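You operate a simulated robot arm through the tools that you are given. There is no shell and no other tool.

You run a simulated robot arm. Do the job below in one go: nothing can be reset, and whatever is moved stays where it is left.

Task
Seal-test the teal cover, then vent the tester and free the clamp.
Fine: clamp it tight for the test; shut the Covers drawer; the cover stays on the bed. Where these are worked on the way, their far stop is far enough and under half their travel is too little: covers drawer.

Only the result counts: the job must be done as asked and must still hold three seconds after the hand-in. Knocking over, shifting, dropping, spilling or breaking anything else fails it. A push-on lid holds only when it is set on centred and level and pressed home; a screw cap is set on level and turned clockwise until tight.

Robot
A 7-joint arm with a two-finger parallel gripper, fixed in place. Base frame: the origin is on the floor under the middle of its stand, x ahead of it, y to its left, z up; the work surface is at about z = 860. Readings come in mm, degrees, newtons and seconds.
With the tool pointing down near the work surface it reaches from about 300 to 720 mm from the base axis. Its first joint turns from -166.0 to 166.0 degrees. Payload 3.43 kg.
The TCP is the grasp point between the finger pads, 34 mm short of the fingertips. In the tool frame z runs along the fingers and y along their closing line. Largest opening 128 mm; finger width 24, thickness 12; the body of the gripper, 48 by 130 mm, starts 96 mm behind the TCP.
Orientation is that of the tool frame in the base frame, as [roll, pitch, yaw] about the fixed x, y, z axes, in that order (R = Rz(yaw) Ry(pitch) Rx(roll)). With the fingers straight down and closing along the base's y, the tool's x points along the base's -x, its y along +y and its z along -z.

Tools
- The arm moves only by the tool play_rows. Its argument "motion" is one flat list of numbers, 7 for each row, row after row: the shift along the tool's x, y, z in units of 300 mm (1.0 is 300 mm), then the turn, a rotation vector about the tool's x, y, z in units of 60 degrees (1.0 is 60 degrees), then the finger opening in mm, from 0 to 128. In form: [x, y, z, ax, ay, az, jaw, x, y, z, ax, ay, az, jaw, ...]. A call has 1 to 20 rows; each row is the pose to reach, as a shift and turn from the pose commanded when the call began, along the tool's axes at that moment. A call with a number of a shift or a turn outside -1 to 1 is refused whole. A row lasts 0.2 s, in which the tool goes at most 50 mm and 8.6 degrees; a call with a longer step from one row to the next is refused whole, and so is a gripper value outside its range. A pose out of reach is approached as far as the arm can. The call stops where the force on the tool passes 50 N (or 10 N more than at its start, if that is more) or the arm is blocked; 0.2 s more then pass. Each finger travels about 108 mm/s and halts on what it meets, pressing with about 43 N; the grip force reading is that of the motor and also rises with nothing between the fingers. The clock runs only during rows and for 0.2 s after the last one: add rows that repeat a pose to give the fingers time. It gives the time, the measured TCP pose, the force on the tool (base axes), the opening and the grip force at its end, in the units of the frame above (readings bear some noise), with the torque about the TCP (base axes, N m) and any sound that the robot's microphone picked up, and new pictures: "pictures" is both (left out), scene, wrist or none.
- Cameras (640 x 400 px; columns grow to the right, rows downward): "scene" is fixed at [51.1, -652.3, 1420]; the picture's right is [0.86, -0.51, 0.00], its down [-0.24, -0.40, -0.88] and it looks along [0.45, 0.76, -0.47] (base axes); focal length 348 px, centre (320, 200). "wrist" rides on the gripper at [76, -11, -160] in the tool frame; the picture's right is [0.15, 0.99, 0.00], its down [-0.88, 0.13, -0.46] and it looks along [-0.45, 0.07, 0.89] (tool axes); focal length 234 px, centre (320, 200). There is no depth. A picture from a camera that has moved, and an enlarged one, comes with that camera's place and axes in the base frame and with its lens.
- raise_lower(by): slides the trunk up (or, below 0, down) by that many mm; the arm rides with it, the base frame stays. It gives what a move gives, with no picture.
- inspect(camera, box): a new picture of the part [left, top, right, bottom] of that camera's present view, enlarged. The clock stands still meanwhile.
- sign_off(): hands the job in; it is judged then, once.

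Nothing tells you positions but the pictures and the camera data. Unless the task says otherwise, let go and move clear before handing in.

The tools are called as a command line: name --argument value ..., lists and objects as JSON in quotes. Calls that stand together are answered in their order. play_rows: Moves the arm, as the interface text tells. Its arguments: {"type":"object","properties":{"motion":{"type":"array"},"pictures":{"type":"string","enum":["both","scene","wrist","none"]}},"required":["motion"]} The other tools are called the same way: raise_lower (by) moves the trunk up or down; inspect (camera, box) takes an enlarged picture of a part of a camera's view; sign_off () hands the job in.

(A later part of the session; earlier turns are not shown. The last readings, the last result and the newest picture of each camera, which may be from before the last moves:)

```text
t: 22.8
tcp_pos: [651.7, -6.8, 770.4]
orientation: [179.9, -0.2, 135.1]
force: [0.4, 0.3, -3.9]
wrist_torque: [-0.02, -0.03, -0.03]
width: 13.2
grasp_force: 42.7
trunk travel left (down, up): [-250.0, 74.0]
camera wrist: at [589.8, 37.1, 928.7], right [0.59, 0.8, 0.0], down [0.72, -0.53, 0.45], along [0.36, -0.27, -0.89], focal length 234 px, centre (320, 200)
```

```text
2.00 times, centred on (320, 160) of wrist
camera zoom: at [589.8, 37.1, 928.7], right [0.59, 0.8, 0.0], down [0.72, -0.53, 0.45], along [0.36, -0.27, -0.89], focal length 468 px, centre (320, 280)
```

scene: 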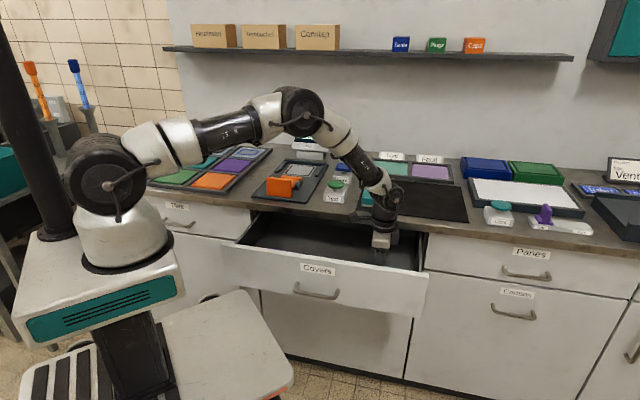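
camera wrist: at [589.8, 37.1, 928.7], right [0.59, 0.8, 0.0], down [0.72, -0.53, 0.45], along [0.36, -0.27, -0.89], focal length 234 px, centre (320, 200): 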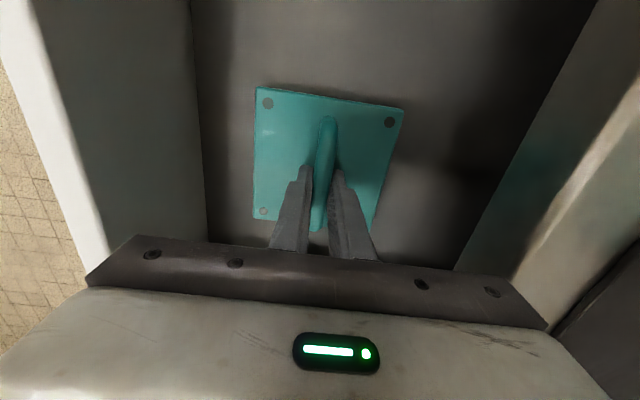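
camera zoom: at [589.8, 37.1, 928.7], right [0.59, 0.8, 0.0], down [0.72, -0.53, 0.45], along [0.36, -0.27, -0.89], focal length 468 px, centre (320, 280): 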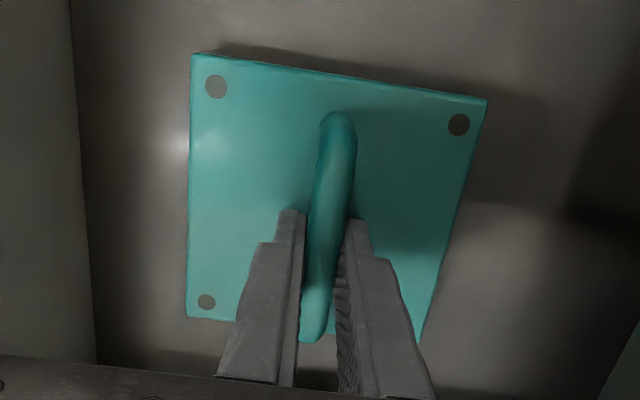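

Lifted cleanly (~3.6 N). Now set it down, open a little, and tilt the hand 22° about the bow.

play_rows --motion '[0, 0, 0.03, 0, 0, 0, 0, 0, 0, 0.05, 0, 0, 0, 0, 0, 0, 0.05, 0, 0, 0, 20, 0, 0, 0.05, 0, 0, 0, 26, 0, 0, 0.027, 0, 0, 0, 26, 0, -0.0085, 0.0275, -0.122, 0, 0, 26, 0, -0.0169, 0.029, -0.245, 0, 0, 26, 0, -0.025, 0.032, -0.367, 0, 0, 26, 0, -0.025, 0.032, -0.367, 0, 0, 26]' --pictures "both"

inspect --camera "wrist" --box '[200, 60, 440, 260]'

inspect --camera "scene" --box '[320, 160, 460, 290]'

```text
t: 24.8
tcp_pos: [644.2, -12.4, 760.4]
orientation: [157.8, -0.2, 135.2]
force: [0.2, -0.3, -0.6]
wrist_torque: [0.07, -0.01, -0.02]
width: 25.9
grasp_force: 0.1
trunk travel left (down, up): [-250.0, 74.0]
camera wrist: at [542.1, -10.8, 904.4], right [0.54, 0.75, 0.37], down [0.59, -0.66, 0.47], along [0.6, -0.03, -0.8], focal length 234 px, centre (320, 200)
```

scene: 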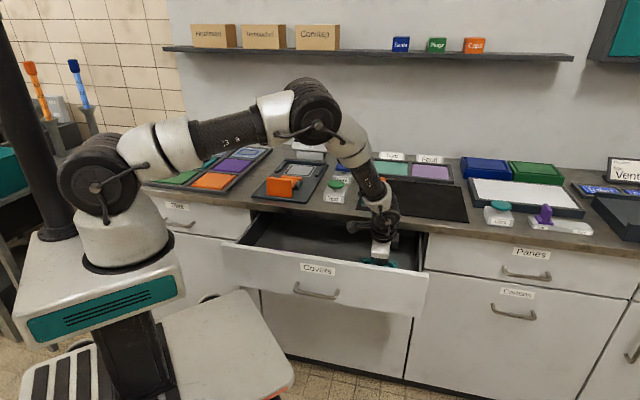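
wrist: 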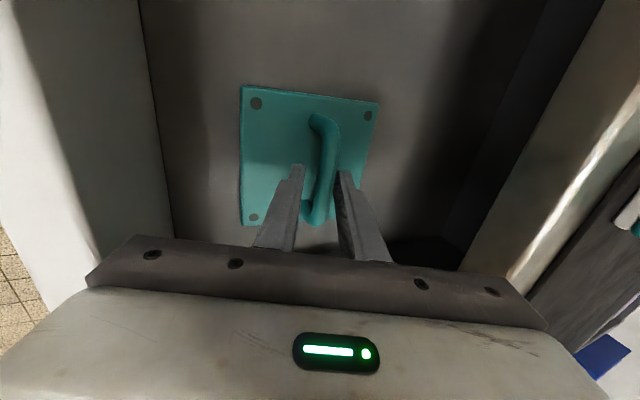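

```text
2.00 times, centred on (320, 160) of wrist
camera zoom: at [542.1, -10.8, 904.4], right [0.54, 0.75, 0.37], down [0.59, -0.66, 0.47], along [0.6, -0.03, -0.8], focal length 468 px, centre (320, 280)
```

zoom: 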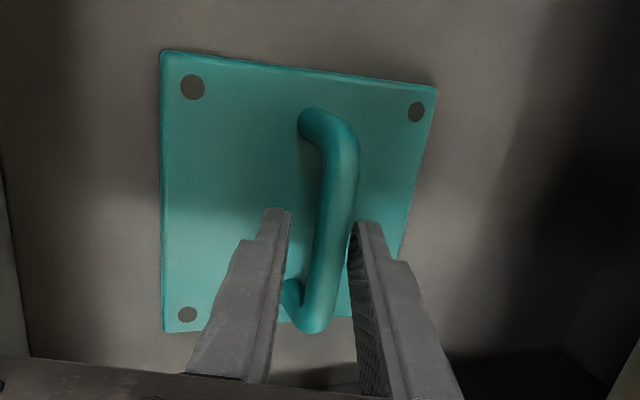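

```text
3.08 times, centred on (390, 225) of scene
camera zoom: at [51.1, -652.3, 1420.0], right [0.86, -0.51, 0.0], down [-0.24, -0.4, -0.88], along [0.45, 0.76, -0.47], focal length 1072 px, centre (105, 123)
```

zoom: 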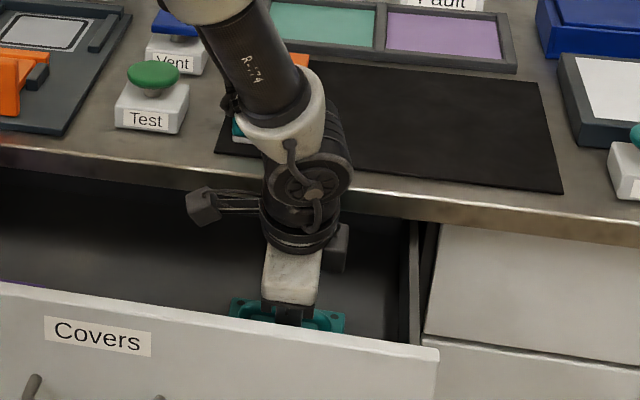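

The bow sits close to the upper finger; I'll centre by ~5 mm and close.

play_rows --motion '[0, 0.016, 0, 0, 0, 0, 26, 0, 0.016, 0, 0, 0, 0, 18, 0, 0.016, 0, 0, 0, 0, 8, 0, 0.016, 0, 0, 0, 0, 0, 0, 0.016, 0, 0, 0, 0, 0]' --pictures "wrist"

inspect --camera "wrist" --box '[200, 60, 440, 260]'

```text
t: 26.0
tcp_pos: [648.6, -9.6, 762.0]
orientation: [157.9, -0.3, 135.3]
force: [-0.6, -1.0, -0.4]
wrist_torque: [-0.06, -0.03, -0.02]
width: 13.4
grasp_force: 43.3
trunk travel left (down, up): [-250.0, 74.0]
camera wrist: at [545.7, -7.4, 905.6], right [0.54, 0.75, 0.37], down [0.59, -0.66, 0.47], along [0.6, -0.03, -0.8], focal length 234 px, centre (320, 200)
```

wrist: 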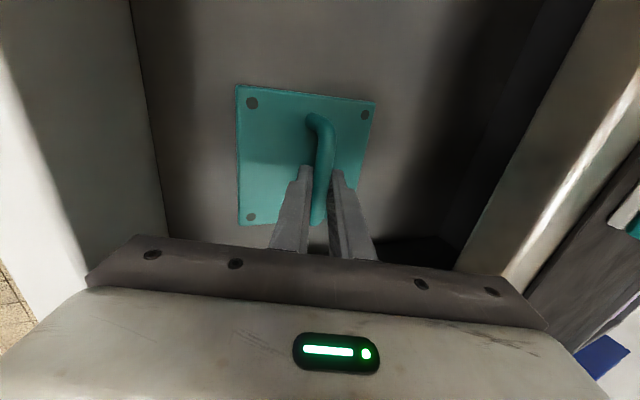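

```text
2.00 times, centred on (320, 160) of wrist
camera zoom: at [545.7, -7.4, 905.6], right [0.54, 0.75, 0.37], down [0.59, -0.66, 0.47], along [0.6, -0.03, -0.8], focal length 468 px, centre (320, 280)
```

zoom: 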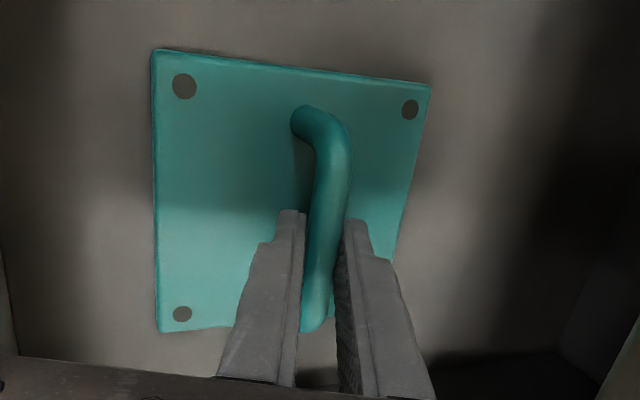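

Gripped with the hand tilted 22°. Lifting the cover out of the drawer, moving slightly toward the robot first so it clears the bench edge.

play_rows --motion '[0, -0.012, -0.059, 0, 0, 0, 0, 0, -0.055, -0.13, 0, 0, 0, 0, 0, -0.02, -0.26, 0, 0, 0, 0, 0, 0.036, -0.399, 0, 0, 0, 0, 0, 0.093, -0.538, 0, 0, 0, 0, 0, 0.149, -0.677, 0, 0, 0, 0, 0, 0.205, -0.816, 0, 0, 0, 0, 0, 0.256, -0.94, 0, 0, 0, 0, 0, 0.256, -0.94, 0, 0, 0, 0]'

```text
t: 28.0
tcp_pos: [622.7, -34.2, 1053.9]
orientation: [158.0, -0.2, 135.1]
force: [0.0, -0.3, -4.1]
wrist_torque: [-0.05, -0.01, -0.03]
width: 13.3
grasp_force: 42.7
trunk travel left (down, up): [-250.0, 74.0]
camera wrist: at [520.1, -33.3, 1196.8], right [0.54, 0.75, 0.37], down [0.59, -0.66, 0.47], along [0.6, -0.03, -0.8], focal length 234 px, centre (320, 200)
```

scene: 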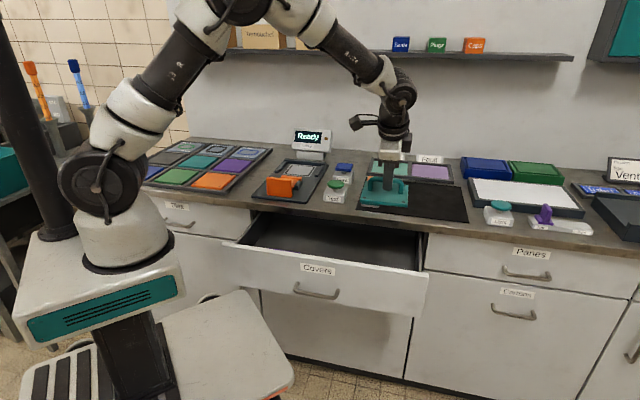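
wrist: 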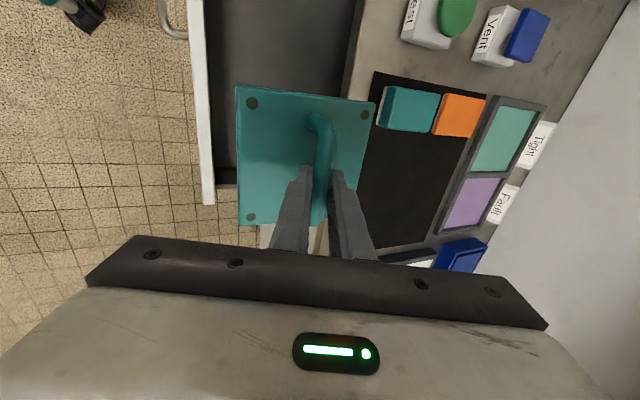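

Cover is held level above the bench. Now I'll zoom on the bed and clamp from the scene camera.

inspect --camera "scene" --box '[270, 150, 330, 188]'

inspect --camera "scene" --box '[248, 165, 318, 208]'

```text
10.53 times, centred on (300, 169) of scene
camera zoom: at [51.1, -652.3, 1420.0], right [0.86, -0.51, 0.0], down [-0.24, -0.4, -0.88], along [0.45, 0.76, -0.47], focal length 3668 px, centre (530, 526)
```

zoom: 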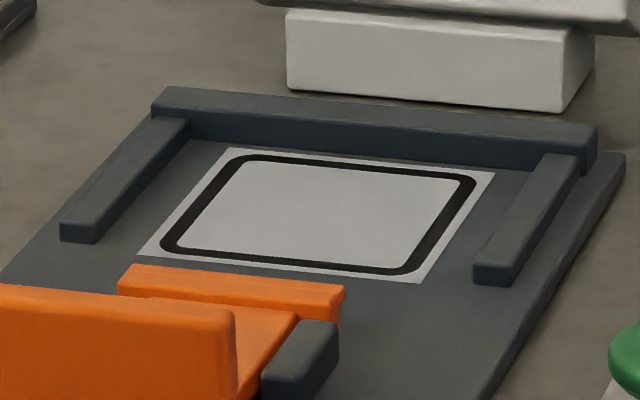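

```text
9.14 times, centred on (283, 186) of scene
camera zoom: at [51.1, -652.3, 1420.0], right [0.86, -0.51, 0.0], down [-0.24, -0.4, -0.88], along [0.45, 0.76, -0.47], focal length 3186 px, centre (658, 323)
```

zoom: 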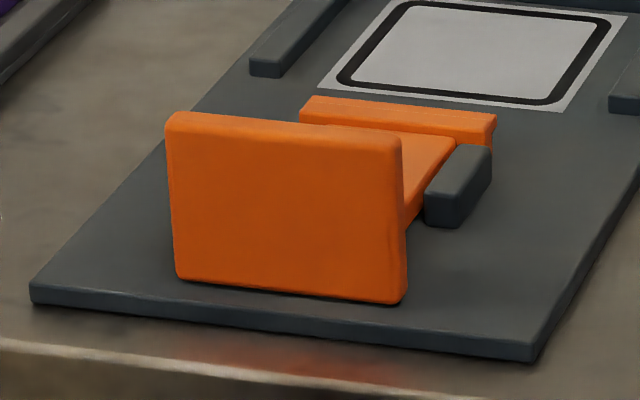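

Bed geometry: side rails ≈145 mm apart centred at s≈104 along the bench, back rail about 858 mm out; the cover is ≈118 mm square. I'll carry the cover over toward the bed at safe height.

play_rows --motion '[0.115, 0.053, 0.021, 0, 0, 0, 0, 0.23, 0.106, 0.043, 0, 0, 0, 0, 0.343, 0.159, 0.064, 0, 0, 0, 0, 0.457, 0.212, 0.086, 0, 0, 0, 0, 0.571, 0.265, 0.107, 0, 0, 0, 0, 0.686, 0.318, 0.129, 0, 0, 0, 0, 0.8, 0.371, 0.15, 0, 0, 0, 0, 0.8, 0.371, 0.15, 0, 0, 0, 0]' --pictures "scene"

```text
t: 29.8
tcp_pos: [538.4, 218.9, 1050.9]
orientation: [157.9, -0.2, 135.2]
force: [-0.2, -0.3, -3.7]
wrist_torque: [-0.03, -0.02, 0.03]
width: 13.3
grasp_force: 43.1
trunk travel left (down, up): [-250.0, 74.0]
```

scene: 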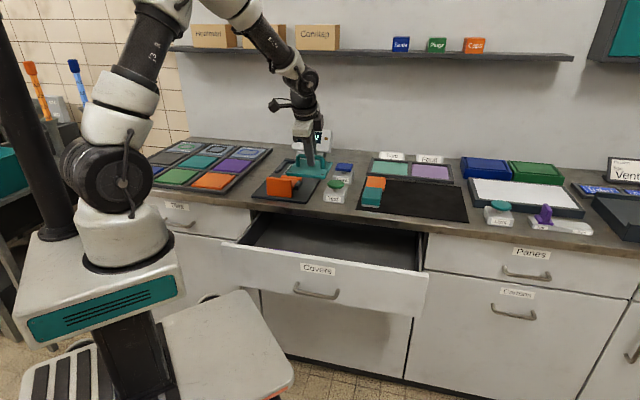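

play_rows --motion '[0.056, 0.103, 0.057, 0, 0, 0, 0, 0.111, 0.205, 0.114, 0, 0, 0, 0, 0.167, 0.308, 0.171, 0, 0, 0, 0, 0.222, 0.411, 0.229, 0, 0, 0, 0, 0.278, 0.514, 0.286, 0, 0, 0, 0, 0.333, 0.616, 0.343, 0, 0, 0, 0, 0.389, 0.719, 0.4, 0, 0, 0, 0, 0.389, 0.719, 0.4, 0, 0, 0, 0]' --pictures "both"

inspect --camera "scene" --box '[250, 120, 350, 200]'

```text
t: 31.6
tcp_pos: [630.2, 477.1, 1022.5]
orientation: [158.0, -0.1, 135.2]
force: [-0.3, 0.2, -5.9]
wrist_torque: [-0.02, 0.03, 0.0]
width: 13.5
grasp_force: 42.6
trunk travel left (down, up): [-250.0, 74.0]
camera wrist: at [526.6, 478.7, 1166.7], right [0.54, 0.75, 0.37], down [0.59, -0.66, 0.47], along [0.6, -0.04, -0.8], focal length 234 px, centre (320, 200)
```

scene: 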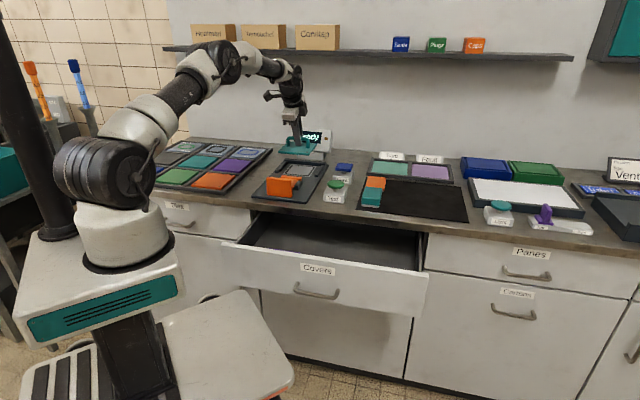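
wrist: 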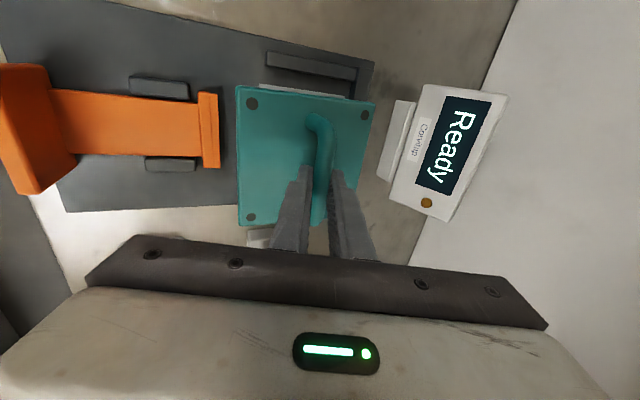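

```text
5.00 times, centred on (300, 160) of scene
camera zoom: at [51.1, -652.3, 1420.0], right [0.86, -0.51, 0.0], down [-0.24, -0.4, -0.88], along [0.45, 0.76, -0.47], focal length 1742 px, centre (420, 400)
```

zoom: 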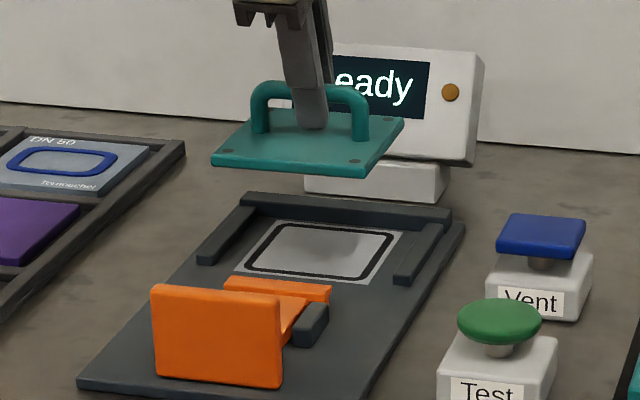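

The reach works. The cover hovers over the bed; I'll zoom with the wrist camera to line up with the rails.

inspect --camera "wrist" --box '[180, 20, 420, 180]'

inspect --camera "wrist" --box '[0, 40, 260, 260]'

inspect --camera "scene" --box '[270, 130, 340, 185]'

```text
2.50 times, centred on (300, 100) of wrist
camera zoom: at [526.6, 478.7, 1166.7], right [0.54, 0.75, 0.37], down [0.59, -0.66, 0.47], along [0.6, -0.04, -0.8], focal length 585 px, centre (370, 450)
```

zoom: 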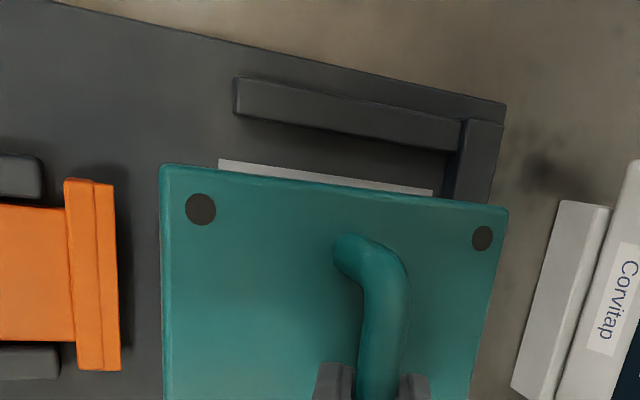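

```text
1.82 times, centred on (130, 150) of wrist
camera zoom: at [526.6, 478.7, 1166.7], right [0.54, 0.75, 0.37], down [0.59, -0.66, 0.47], along [0.6, -0.04, -0.8], focal length 426 px, centre (666, 291)
```

zoom: 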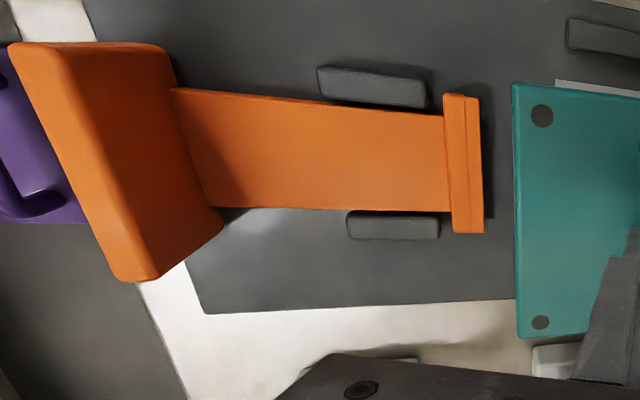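

```text
7.27 times, centred on (305, 158) of scene
camera zoom: at [51.1, -652.3, 1420.0], right [0.86, -0.51, 0.0], down [-0.24, -0.4, -0.88], along [0.45, 0.76, -0.47], focal length 2535 px, centre (429, 509)
```

zoom: 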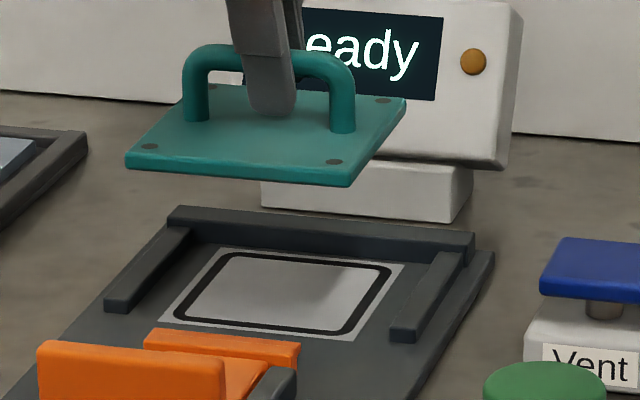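

Wrist and scene views agree: bed centre is near s≈100, n≈812, back rail face at n≈870. Moving the cover over it and lowering to just above the rails.

play_rows --motion '[0.01, 0.067, 0.027, 0, 0, 0, 0, 0.01, 0.023, 0.135, 0, 0, 0, 0, 0.01, -0.027, 0.259, 0, 0, 0, 0, 0.01, -0.027, 0.259, 0, 0, 0, 0]' --pictures "both"

inspect --camera "scene" --box '[270, 130, 340, 185]'

inspect --camera "wrist" --box '[180, 20, 420, 180]'

```text
t: 32.6
tcp_pos: [642.8, 493.2, 948.9]
orientation: [157.9, -0.2, 135.2]
force: [-0.2, -0.3, -4.2]
wrist_torque: [-0.04, 0.02, 0.0]
width: 13.2
grasp_force: 43.3
trunk travel left (down, up): [-250.0, 74.0]
camera wrist: at [539.4, 495.6, 1092.7], right [0.54, 0.75, 0.37], down [0.59, -0.66, 0.47], along [0.6, -0.04, -0.8], focal length 234 px, centre (320, 200)
```

scene: 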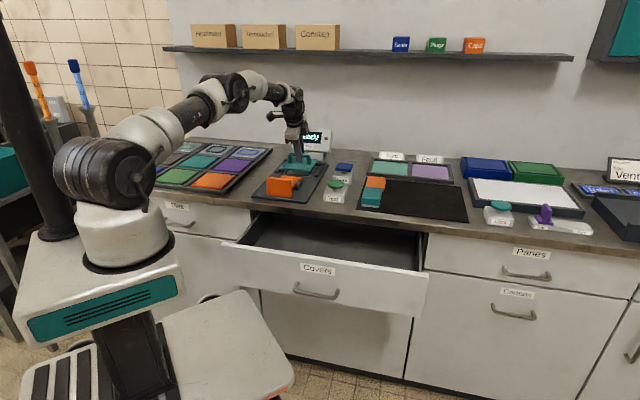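
wrist: 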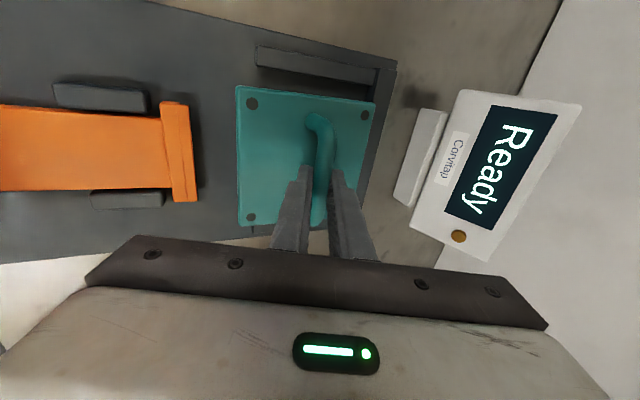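

```text
7.27 times, centred on (305, 158) of scene
camera zoom: at [51.1, -652.3, 1420.0], right [0.86, -0.51, 0.0], down [-0.24, -0.4, -0.88], along [0.45, 0.76, -0.47], focal length 2535 px, centre (429, 509)
```

zoom: 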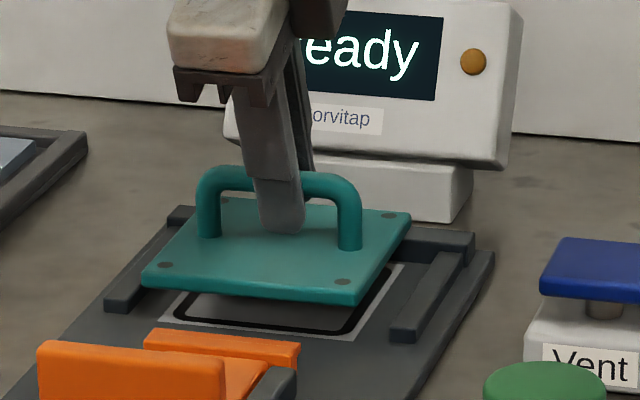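

```text
2.50 times, centred on (300, 100) of wrist
camera zoom: at [539.4, 495.6, 1092.7], right [0.54, 0.75, 0.37], down [0.59, -0.66, 0.47], along [0.6, -0.04, -0.8], focal length 585 px, centre (370, 450)
```

zoom: 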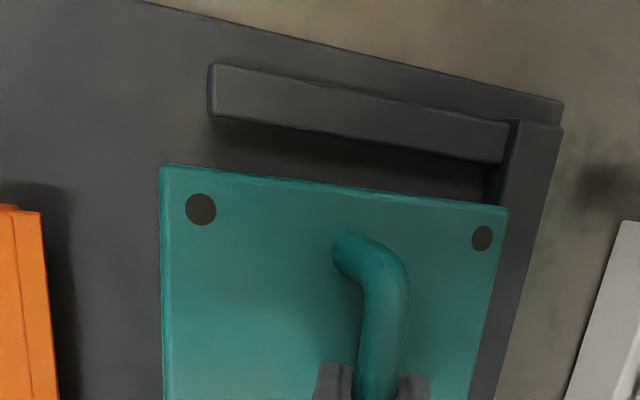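

Centred between rails with ~13 mm each side and ~5 mm to the back rail. Lowering gently.

play_rows --motion '[0, -0.011, 0.028, 0, 0, 0, 0, 0, -0.0225, 0.0556, 0, 0, 0, 0, 0, -0.0225, 0.0556, 0, 0, 0, 0]' --pictures "none"

inspect --camera "scene" --box '[275, 145, 325, 185]'

```text
t: 33.4
tcp_pos: [641.5, 493.7, 930.4]
orientation: [157.9, -0.3, 135.1]
force: [0.0, 0.1, -4.6]
wrist_torque: [-0.01, -0.02, 0.01]
width: 13.3
grasp_force: 43.3
trunk travel left (down, up): [-250.0, 74.0]
```

```text
10.00 times, centred on (300, 165) of scene
camera zoom: at [51.1, -652.3, 1420.0], right [0.86, -0.51, 0.0], down [-0.24, -0.4, -0.88], along [0.45, 0.76, -0.47], focal length 3485 px, centre (520, 550)
```

zoom: 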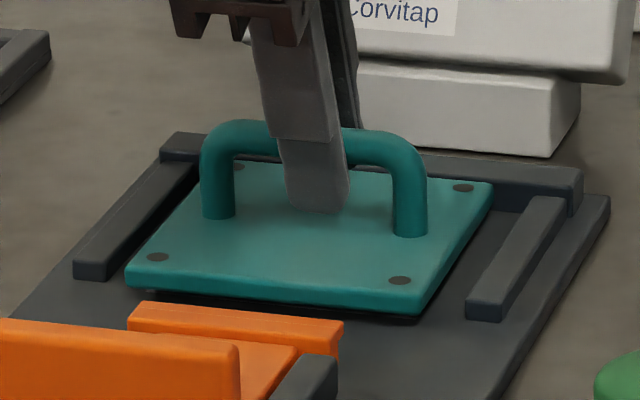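

play_rows --motion '[0, -0.005, 0.0124, 0, 0, 0, 0, 0, -0.005, 0.0124, 0, 0, 0, 0]' --pictures "none"

inspect --camera "scene" --box '[275, 145, 325, 185]'

```text
t: 34.0
tcp_pos: [643.3, 494.5, 927.0]
orientation: [158.0, -0.2, 135.2]
force: [-0.1, 0.0, -3.7]
wrist_torque: [-0.01, 0.0, 0.01]
width: 13.5
grasp_force: 43.1
trunk travel left (down, up): [-250.0, 74.0]
```

```text
10.00 times, centred on (300, 165) of scene
camera zoom: at [51.1, -652.3, 1420.0], right [0.86, -0.51, 0.0], down [-0.24, -0.4, -0.88], along [0.45, 0.76, -0.47], focal length 3485 px, centre (520, 550)
```

zoom: 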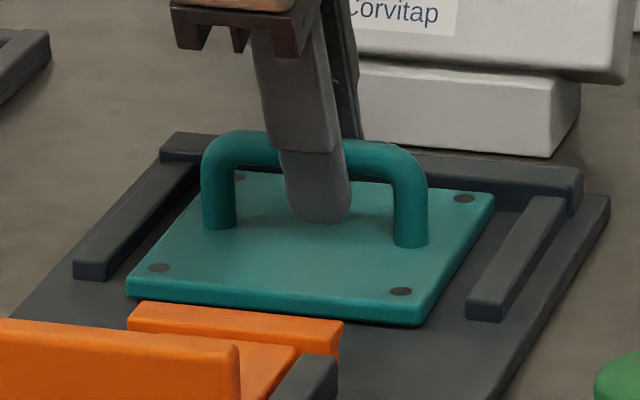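

play_rows --motion '[0, -0.0025, 0.0062, 0, 0, 0, 0, 0, -0.0025, 0.0062, 0, 0, 0, 0]' --pictures "none"

```text
t: 34.6
tcp_pos: [643.5, 493.5, 925.0]
orientation: [158.0, -0.2, 135.2]
force: [0.1, 0.1, -1.8]
wrist_torque: [-0.13, -0.07, -0.01]
width: 13.3
grasp_force: 43.4
trunk travel left (down, up): [-250.0, 74.0]
```

play_rows --motion '[0, -0.0013, 0.0031, 0, 0, 0, 0, 0, -0.0013, 0.0031, 0, 0, 0, 0]' --pictures "none"

inspect --camera "scene" --box '[275, 145, 325, 185]'

```text
t: 35.2
tcp_pos: [641.9, 494.4, 925.7]
orientation: [157.9, -0.2, 135.3]
force: [-1.4, -0.9, 1.2]
wrist_torque: [0.05, 0.07, 0.03]
width: 13.3
grasp_force: 43.0
trunk travel left (down, up): [-250.0, 74.0]
```

```text
10.00 times, centred on (300, 165) of scene
camera zoom: at [51.1, -652.3, 1420.0], right [0.86, -0.51, 0.0], down [-0.24, -0.4, -0.88], along [0.45, 0.76, -0.47], focal length 3485 px, centre (520, 550)
```

zoom: 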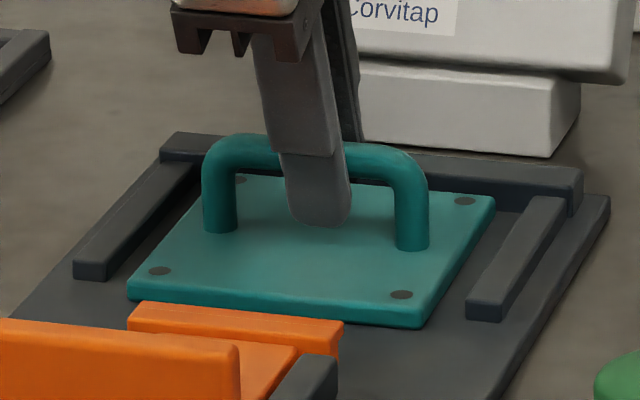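

Cover is resting flat on the bed. Releasing and backing straight off along the fingers.

play_rows --motion '[0, 0, 0, 0, 0, 0, 20, 0, 0, 0, 0, 0, 0, 28, 0, 0, 0, 0, 0, 0, 28, 0, 0, -0.06, 0, 0, 0, 28, 0, 0, -0.16, 0, 0, 0, 28, 0, 0, -0.3, 0, 0, 0, 28, 0, 0, -0.45, 0, 0, 0, 28, 0, 0, -0.45, 0, 0, 0, 28]'

inspect --camera "scene" --box '[260, 140, 330, 200]'

inspect --camera "wrist" --box '[150, 40, 450, 250]'

```text
t: 37.0
tcp_pos: [605.3, 456.3, 1050.0]
orientation: [157.9, -0.2, 135.1]
force: [1.0, -0.1, -0.6]
wrist_torque: [0.04, -0.04, 0.01]
width: 27.9
grasp_force: 0.1
trunk travel left (down, up): [-250.0, 74.0]
camera wrist: at [502.3, 457.5, 1193.1], right [0.54, 0.75, 0.37], down [0.59, -0.66, 0.47], along [0.6, -0.03, -0.8], focal length 234 px, centre (320, 200)
```

scene: 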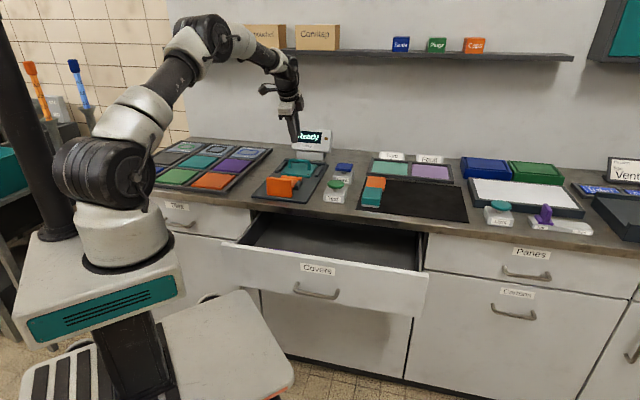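
wrist: 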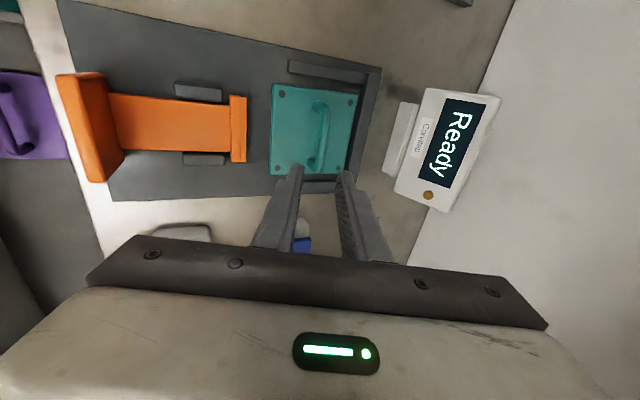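

```text
6.67 times, centred on (295, 170) of scene
camera zoom: at [51.1, -652.3, 1420.0], right [0.86, -0.51, 0.0], down [-0.24, -0.4, -0.88], along [0.45, 0.76, -0.47], focal length 2323 px, centre (487, 400)
```

zoom: 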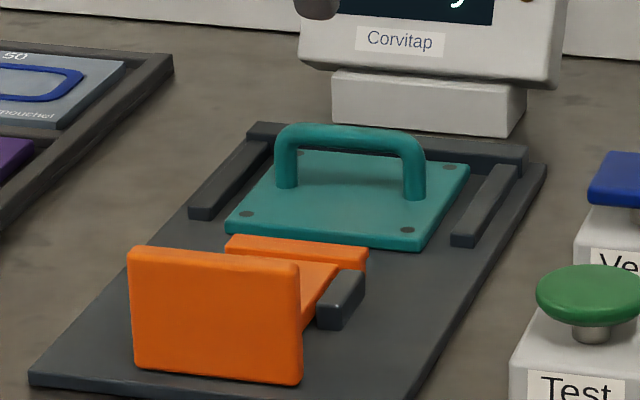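

```text
1.90 times, centred on (300, 145) of wrist
camera zoom: at [502.3, 457.5, 1193.1], right [0.54, 0.75, 0.37], down [0.59, -0.66, 0.47], along [0.6, -0.03, -0.8], focal length 446 px, centre (358, 305)
```

zoom: 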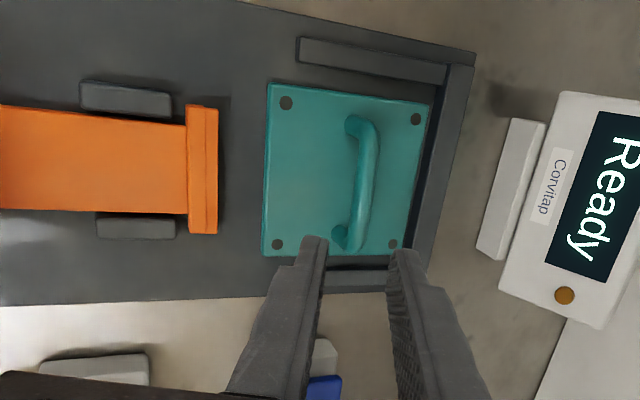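

The cover sits squarely on the bed. Next the clamp: its front plate face is near n≈570, s≈100. I'll set the hand vertical and hover over that plate.

play_rows --motion '[0.003, -0.109, -0.041, 0.073, 0, 0, 40, 0.006, -0.219, -0.081, 0.147, 0, 0, 50, 0.01, -0.328, -0.122, 0.22, 0, 0, 60, 0.013, -0.438, -0.162, 0.293, 0, 0, 60, 0.016, -0.547, -0.203, 0.367, 0, 0, 60, 0.016, -0.547, -0.203, 0.367, 0, 0, 60]'

inspect --camera "wrist" --box '[180, 60, 460, 260]'

inspect --camera "scene" --box '[240, 110, 350, 210]'

```text
t: 38.4
tcp_pos: [481.7, 335.9, 1043.1]
orientation: [180.0, -0.2, 135.2]
force: [0.5, 0.1, -0.1]
wrist_torque: [0.01, 0.02, -0.03]
width: 60.2
grasp_force: 0.0
trunk travel left (down, up): [-250.0, 74.0]
camera wrist: at [419.4, 379.7, 1202.9], right [0.59, 0.81, 0.0], down [0.72, -0.53, 0.45], along [0.37, -0.27, -0.89], focal length 234 px, centre (320, 200)
```

scene: 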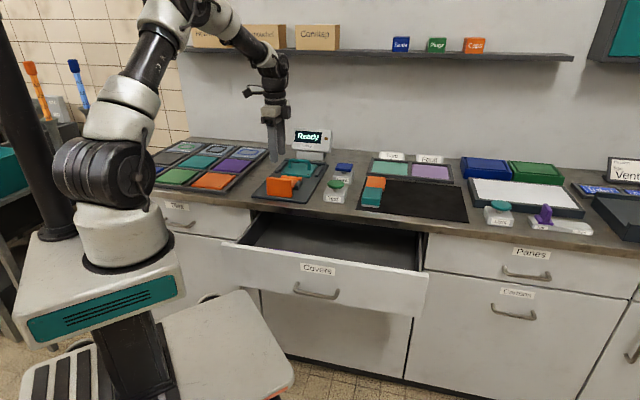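
wrist: 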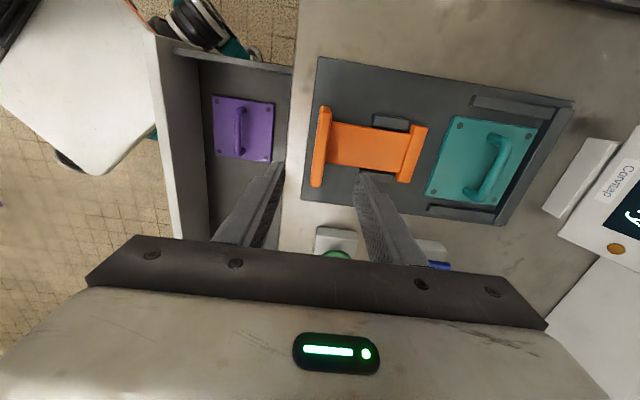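

```text
2.00 times, centred on (320, 160) of wrist
camera zoom: at [419.4, 379.7, 1202.9], right [0.59, 0.81, 0.0], down [0.72, -0.53, 0.45], along [0.37, -0.27, -0.89], focal length 468 px, centre (320, 280)
```

zoom: 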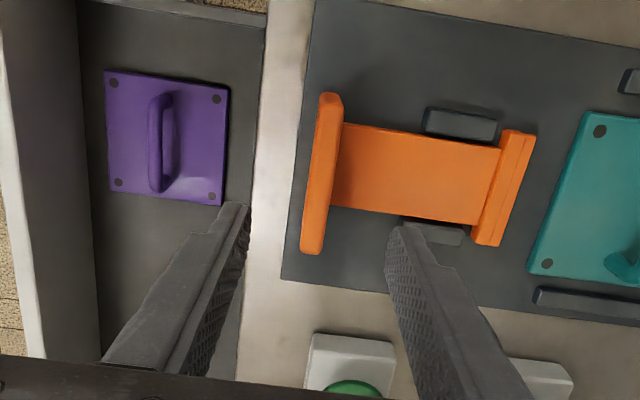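

```text
4.00 times, centred on (295, 160) of scene
camera zoom: at [51.1, -652.3, 1420.0], right [0.86, -0.51, 0.0], down [-0.24, -0.4, -0.88], along [0.45, 0.76, -0.47], focal length 1394 px, centre (420, 360)
```

zoom: 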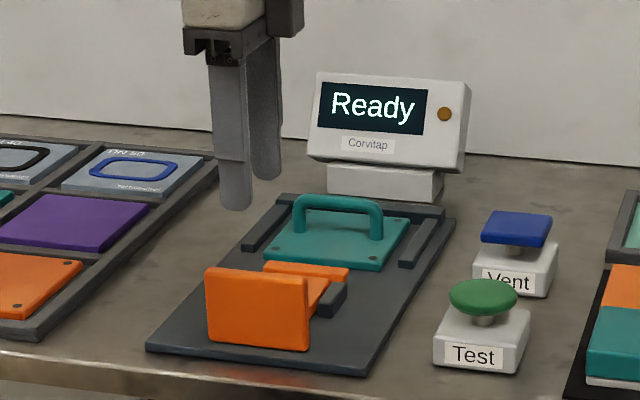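

Plate top is centred near n≈576, s≈99, about 13 mm thick; the slide's arm lies lower (z≈885). I'll lower the fingers astride the plate and grip it.

play_rows --motion '[0.006, -0.003, 0.12, 0, 0, 0, 60, 0.01, -0.005, 0.24, 0, 0, 0, 60, 0.01, -0.005, 0.363, 0, 0, 0, 60, 0.01, -0.005, 0.363, 0, 0, 0, 40, 0.01, -0.005, 0.363, 0, 0, 0, 20, 0.01, -0.005, 0.363, 0, 0, 0, 5, 0.01, -0.005, 0.363, 0, 0, 0, 0, 0.01, -0.005, 0.363, 0, 0, 0, 0]'

inspect --camera "scene" --box '[240, 140, 350, 210]'

```text
t: 40.2
tcp_pos: [477.4, 339.3, 934.6]
orientation: [179.7, -0.2, 135.2]
force: [19.7, 17.8, 0.9]
wrist_torque: [-0.46, 0.79, -0.41]
width: 13.7
grasp_force: 45.6
trunk travel left (down, up): [-250.0, 74.0]
camera wrist: at [416.1, 381.7, 1094.5], right [0.59, 0.8, 0.01], down [0.72, -0.53, 0.45], along [0.37, -0.27, -0.89], focal length 234 px, centre (320, 200)
```

scene: 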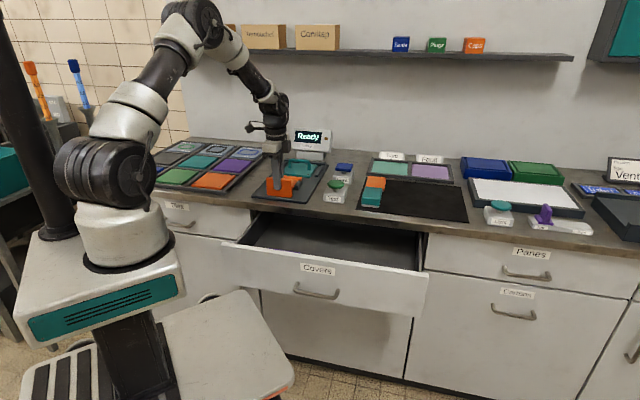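
wrist: 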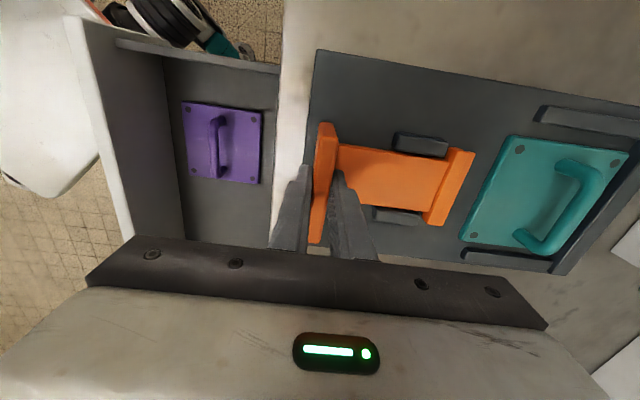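

```text
5.71 times, centred on (295, 175) of scene
camera zoom: at [51.1, -652.3, 1420.0], right [0.86, -0.51, 0.0], down [-0.24, -0.4, -0.88], along [0.45, 0.76, -0.47], focal length 1992 px, centre (463, 343)
```

zoom: 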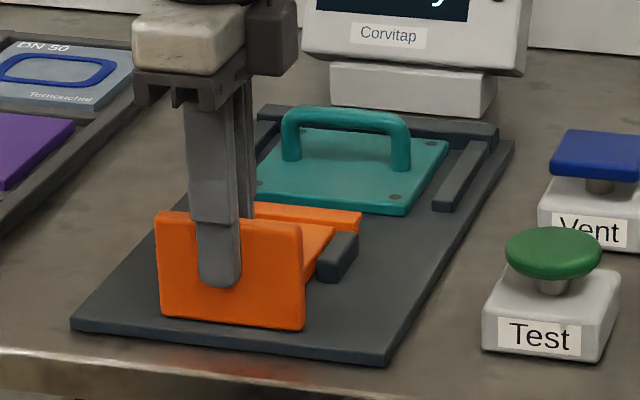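

Gripped the plate. Pushing the slide toward the bed.

play_rows --motion '[0, 0.033, 0, 0, 0, 0, 0, 0, 0.067, 0, 0, 0, 0, 0, 0, 0.1, 0, 0, 0, 0, 0, 0, 0.1, 0, 0, 0, 0, 0]' --pictures "wrist"

inspect --camera "scene" --box '[240, 140, 350, 210]'

```text
t: 41.2
tcp_pos: [497.7, 358.2, 934.5]
orientation: [180.0, -0.2, 135.2]
force: [2.2, -6.4, 8.9]
wrist_torque: [0.0, 0.56, -0.3]
width: 13.9
grasp_force: 44.4
trunk travel left (down, up): [-250.0, 74.0]
camera wrist: at [435.8, 401.5, 1094.5], right [0.59, 0.8, 0.0], down [0.72, -0.53, 0.45], along [0.37, -0.27, -0.89], focal length 234 px, centre (320, 200)
```

wrist: 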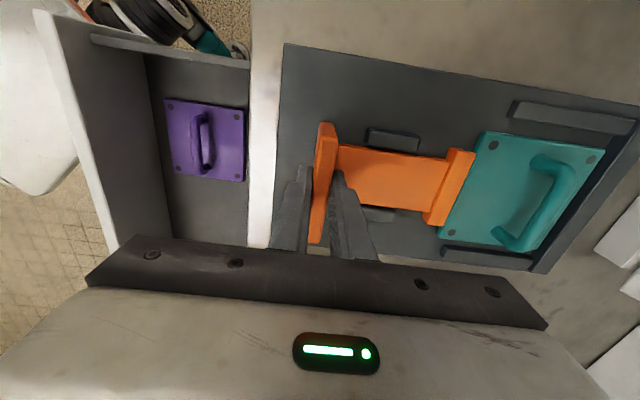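

```text
5.71 times, centred on (295, 175) of scene
camera zoom: at [51.1, -652.3, 1420.0], right [0.86, -0.51, 0.0], down [-0.24, -0.4, -0.88], along [0.45, 0.76, -0.47], focal length 1992 px, centre (463, 343)
```

zoom: 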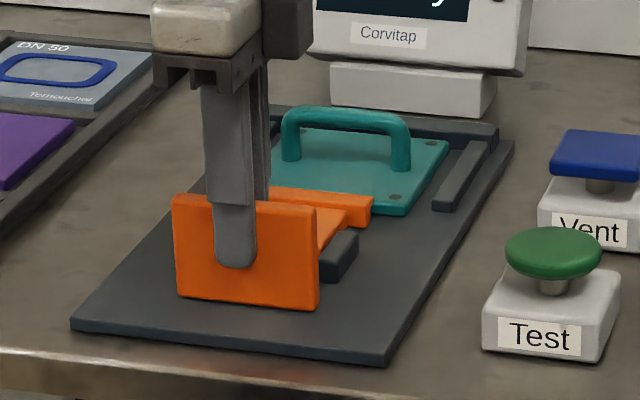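

play_rows --motion '[0, 0.02, 0, 0, 0, 0, 0, 0, 0.04, 0, 0, 0, 0, 0, 0, 0.04, 0, 0, 0, 0, 0]' --pictures "none"

inspect --camera "scene" --box '[265, 145, 325, 190]'

inspect --camera "wrist" --box '[400, 80, 640, 280]'

```text
t: 42.0
tcp_pos: [507.0, 366.8, 935.9]
orientation: [179.9, -0.2, 135.2]
force: [1.0, -5.5, 9.3]
wrist_torque: [-0.89, -0.12, -0.34]
width: 13.8
grasp_force: 45.9
trunk travel left (down, up): [-250.0, 74.0]
```

```text
8.89 times, centred on (295, 168) of scene
camera zoom: at [51.1, -652.3, 1420.0], right [0.86, -0.51, 0.0], down [-0.24, -0.4, -0.88], along [0.45, 0.76, -0.47], focal length 3098 px, centre (542, 489)
```

zoom: 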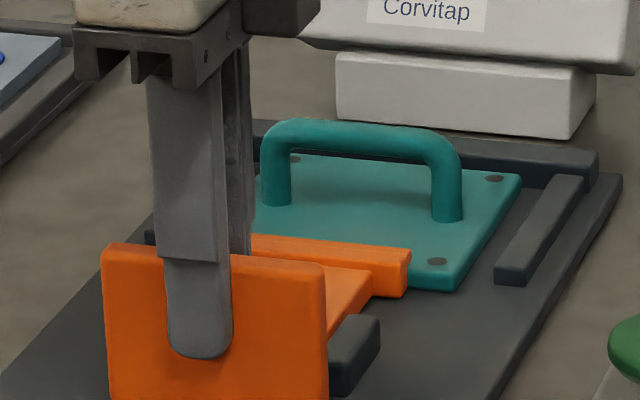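

```text
2.00 times, centred on (520, 180) of wrist
camera zoom: at [444.7, 410.4, 1094.5], right [0.59, 0.81, 0.0], down [0.72, -0.53, 0.45], along [0.37, -0.27, -0.89], focal length 468 px, centre (-80, 240)
```

zoom: 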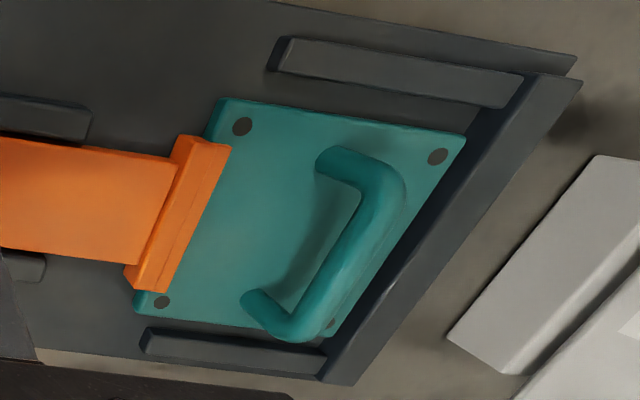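

play_rows --motion '[0, 0.014, 0, 0, 0, 0, 0, 0, 0.028, 0, 0, 0, 0, 0, 0, 0.028, 0, 0, 0, 0, 0]' --pictures "none"

inspect --camera "wrist" --box '[400, 80, 640, 280]'

inspect --camera "scene" --box '[265, 145, 325, 190]'

```text
t: 42.8
tcp_pos: [511.2, 371.9, 934.4]
orientation: [-180.0, -0.3, 135.0]
force: [-11.4, -18.9, 13.1]
wrist_torque: [-0.55, -0.32, -0.27]
width: 13.9
grasp_force: 44.8
trunk travel left (down, up): [-250.0, 74.0]
```

```text
2.00 times, centred on (520, 180) of wrist
camera zoom: at [449.2, 414.8, 1094.5], right [0.59, 0.8, 0.0], down [0.72, -0.53, 0.45], along [0.36, -0.27, -0.89], focal length 468 px, centre (-80, 240)
```

zoom: 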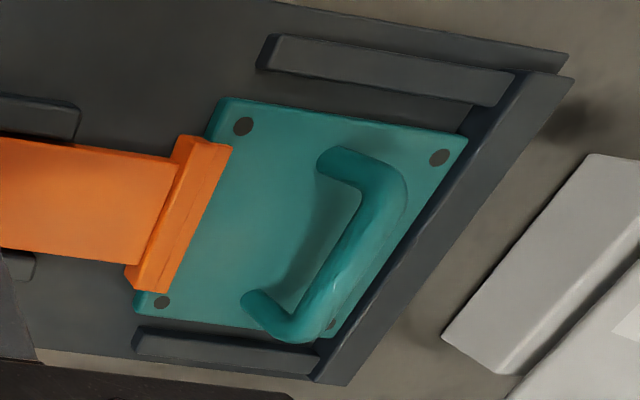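

```text
8.89 times, centred on (295, 168) of scene
camera zoom: at [51.1, -652.3, 1420.0], right [0.86, -0.51, 0.0], down [-0.24, -0.4, -0.88], along [0.45, 0.76, -0.47], focal length 3098 px, centre (542, 489)
```

zoom: 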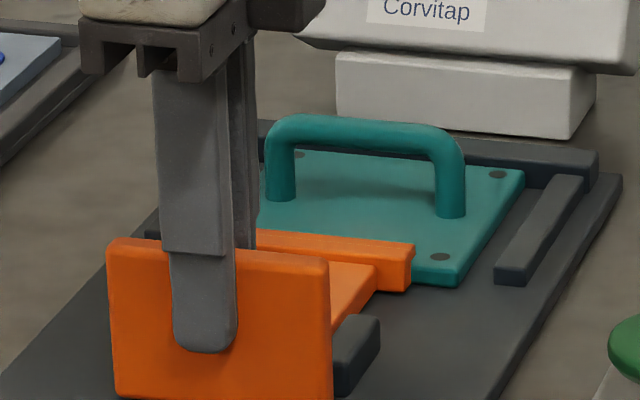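

The jaw is now pushing the cover toward the back rail. Keep pressing in small steps.

play_rows --motion '[0, 0.01, 0, 0, 0, 0, 0, 0, 0.02, 0, 0, 0, 0, 0, 0, 0.02, 0, 0, 0, 0, 0]' --pictures "none"

inspect --camera "wrist" --box '[400, 80, 640, 280]'

inspect --camera "scene" --box '[265, 125, 335, 190]'

```text
t: 43.4
tcp_pos: [511.4, 372.3, 934.8]
orientation: [-179.0, -0.3, 135.0]
force: [-16.7, -12.4, 17.1]
wrist_torque: [0.73, -0.95, -0.41]
width: 14.3
grasp_force: 45.2
trunk travel left (down, up): [-250.0, 74.0]
stopped in row 3: the force on the tool passed its limit at 52 N (the readings are from after the stop); the commanded pose is now the measured one
```

```text
2.00 times, centred on (520, 180) of wrist
camera zoom: at [451.4, 416.7, 1094.6], right [0.6, 0.8, -0.02], down [0.72, -0.53, 0.45], along [0.35, -0.28, -0.89], focal length 468 px, centre (-80, 240)
```

zoom: 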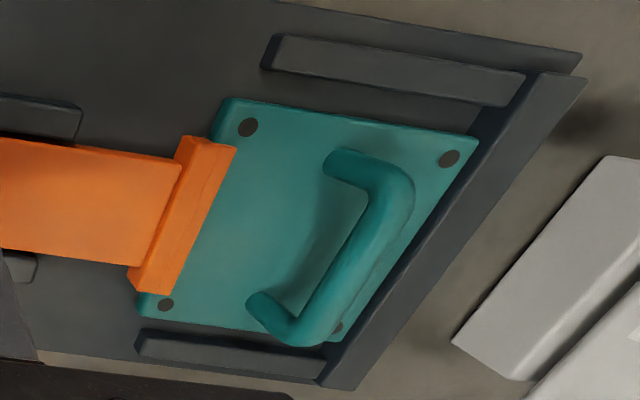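

```text
6.15 times, centred on (300, 158) of scene
camera zoom: at [51.1, -652.3, 1420.0], right [0.86, -0.51, 0.0], down [-0.24, -0.4, -0.88], along [0.45, 0.76, -0.47], focal length 2145 px, centre (443, 462)
```

zoom: 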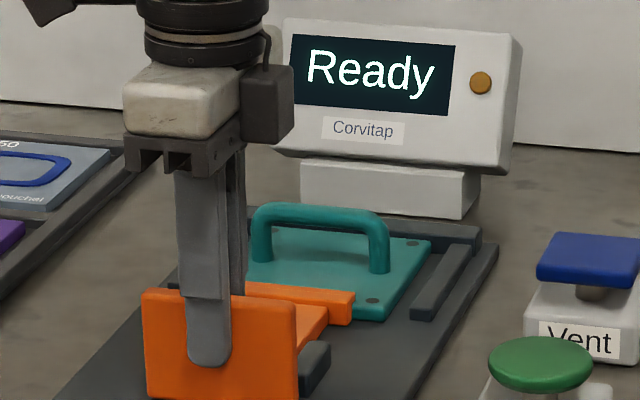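

Stopped at 52 N with the jaw tight against the cover. I'll press once more to confirm it doesn't move any further.

play_rows --motion '[0, 0.008, 0, 0, 0, 0, 0, 0, 0.015, 0, 0, 0, 0, 0, 0, 0.02, 0, 0, 0, 0, 0, 0, 0.025, 0, 0, 0, 0, 0]' --pictures "none"

inspect --camera "wrist" --box '[400, 80, 640, 280]'

```text
t: 44.0
tcp_pos: [509.2, 370.9, 935.4]
orientation: [-178.3, -0.3, 135.1]
force: [-19.1, -13.5, 18.8]
wrist_torque: [0.48, -1.11, -0.02]
width: 14.6
grasp_force: 45.4
trunk travel left (down, up): [-250.0, 74.0]
stopped in row 3: the force on the tool passed its limit at 52 N (the readings are from after the stop); the commanded pose is now the measured one
```

```text
2.00 times, centred on (520, 180) of wrist
camera zoom: at [453.1, 418.2, 1094.6], right [0.6, 0.8, -0.03], down [0.73, -0.52, 0.45], along [0.34, -0.29, -0.89], focal length 468 px, centre (-80, 240)
```

zoom: 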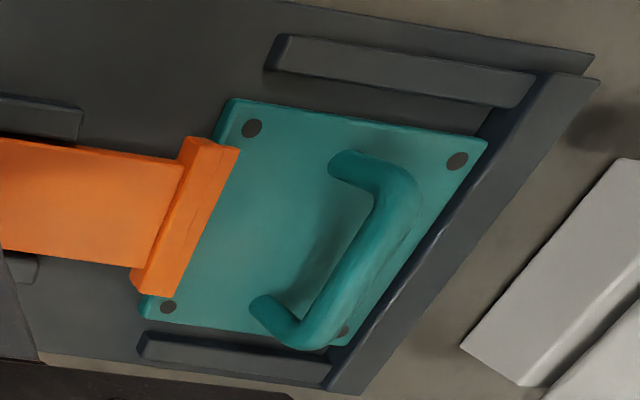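

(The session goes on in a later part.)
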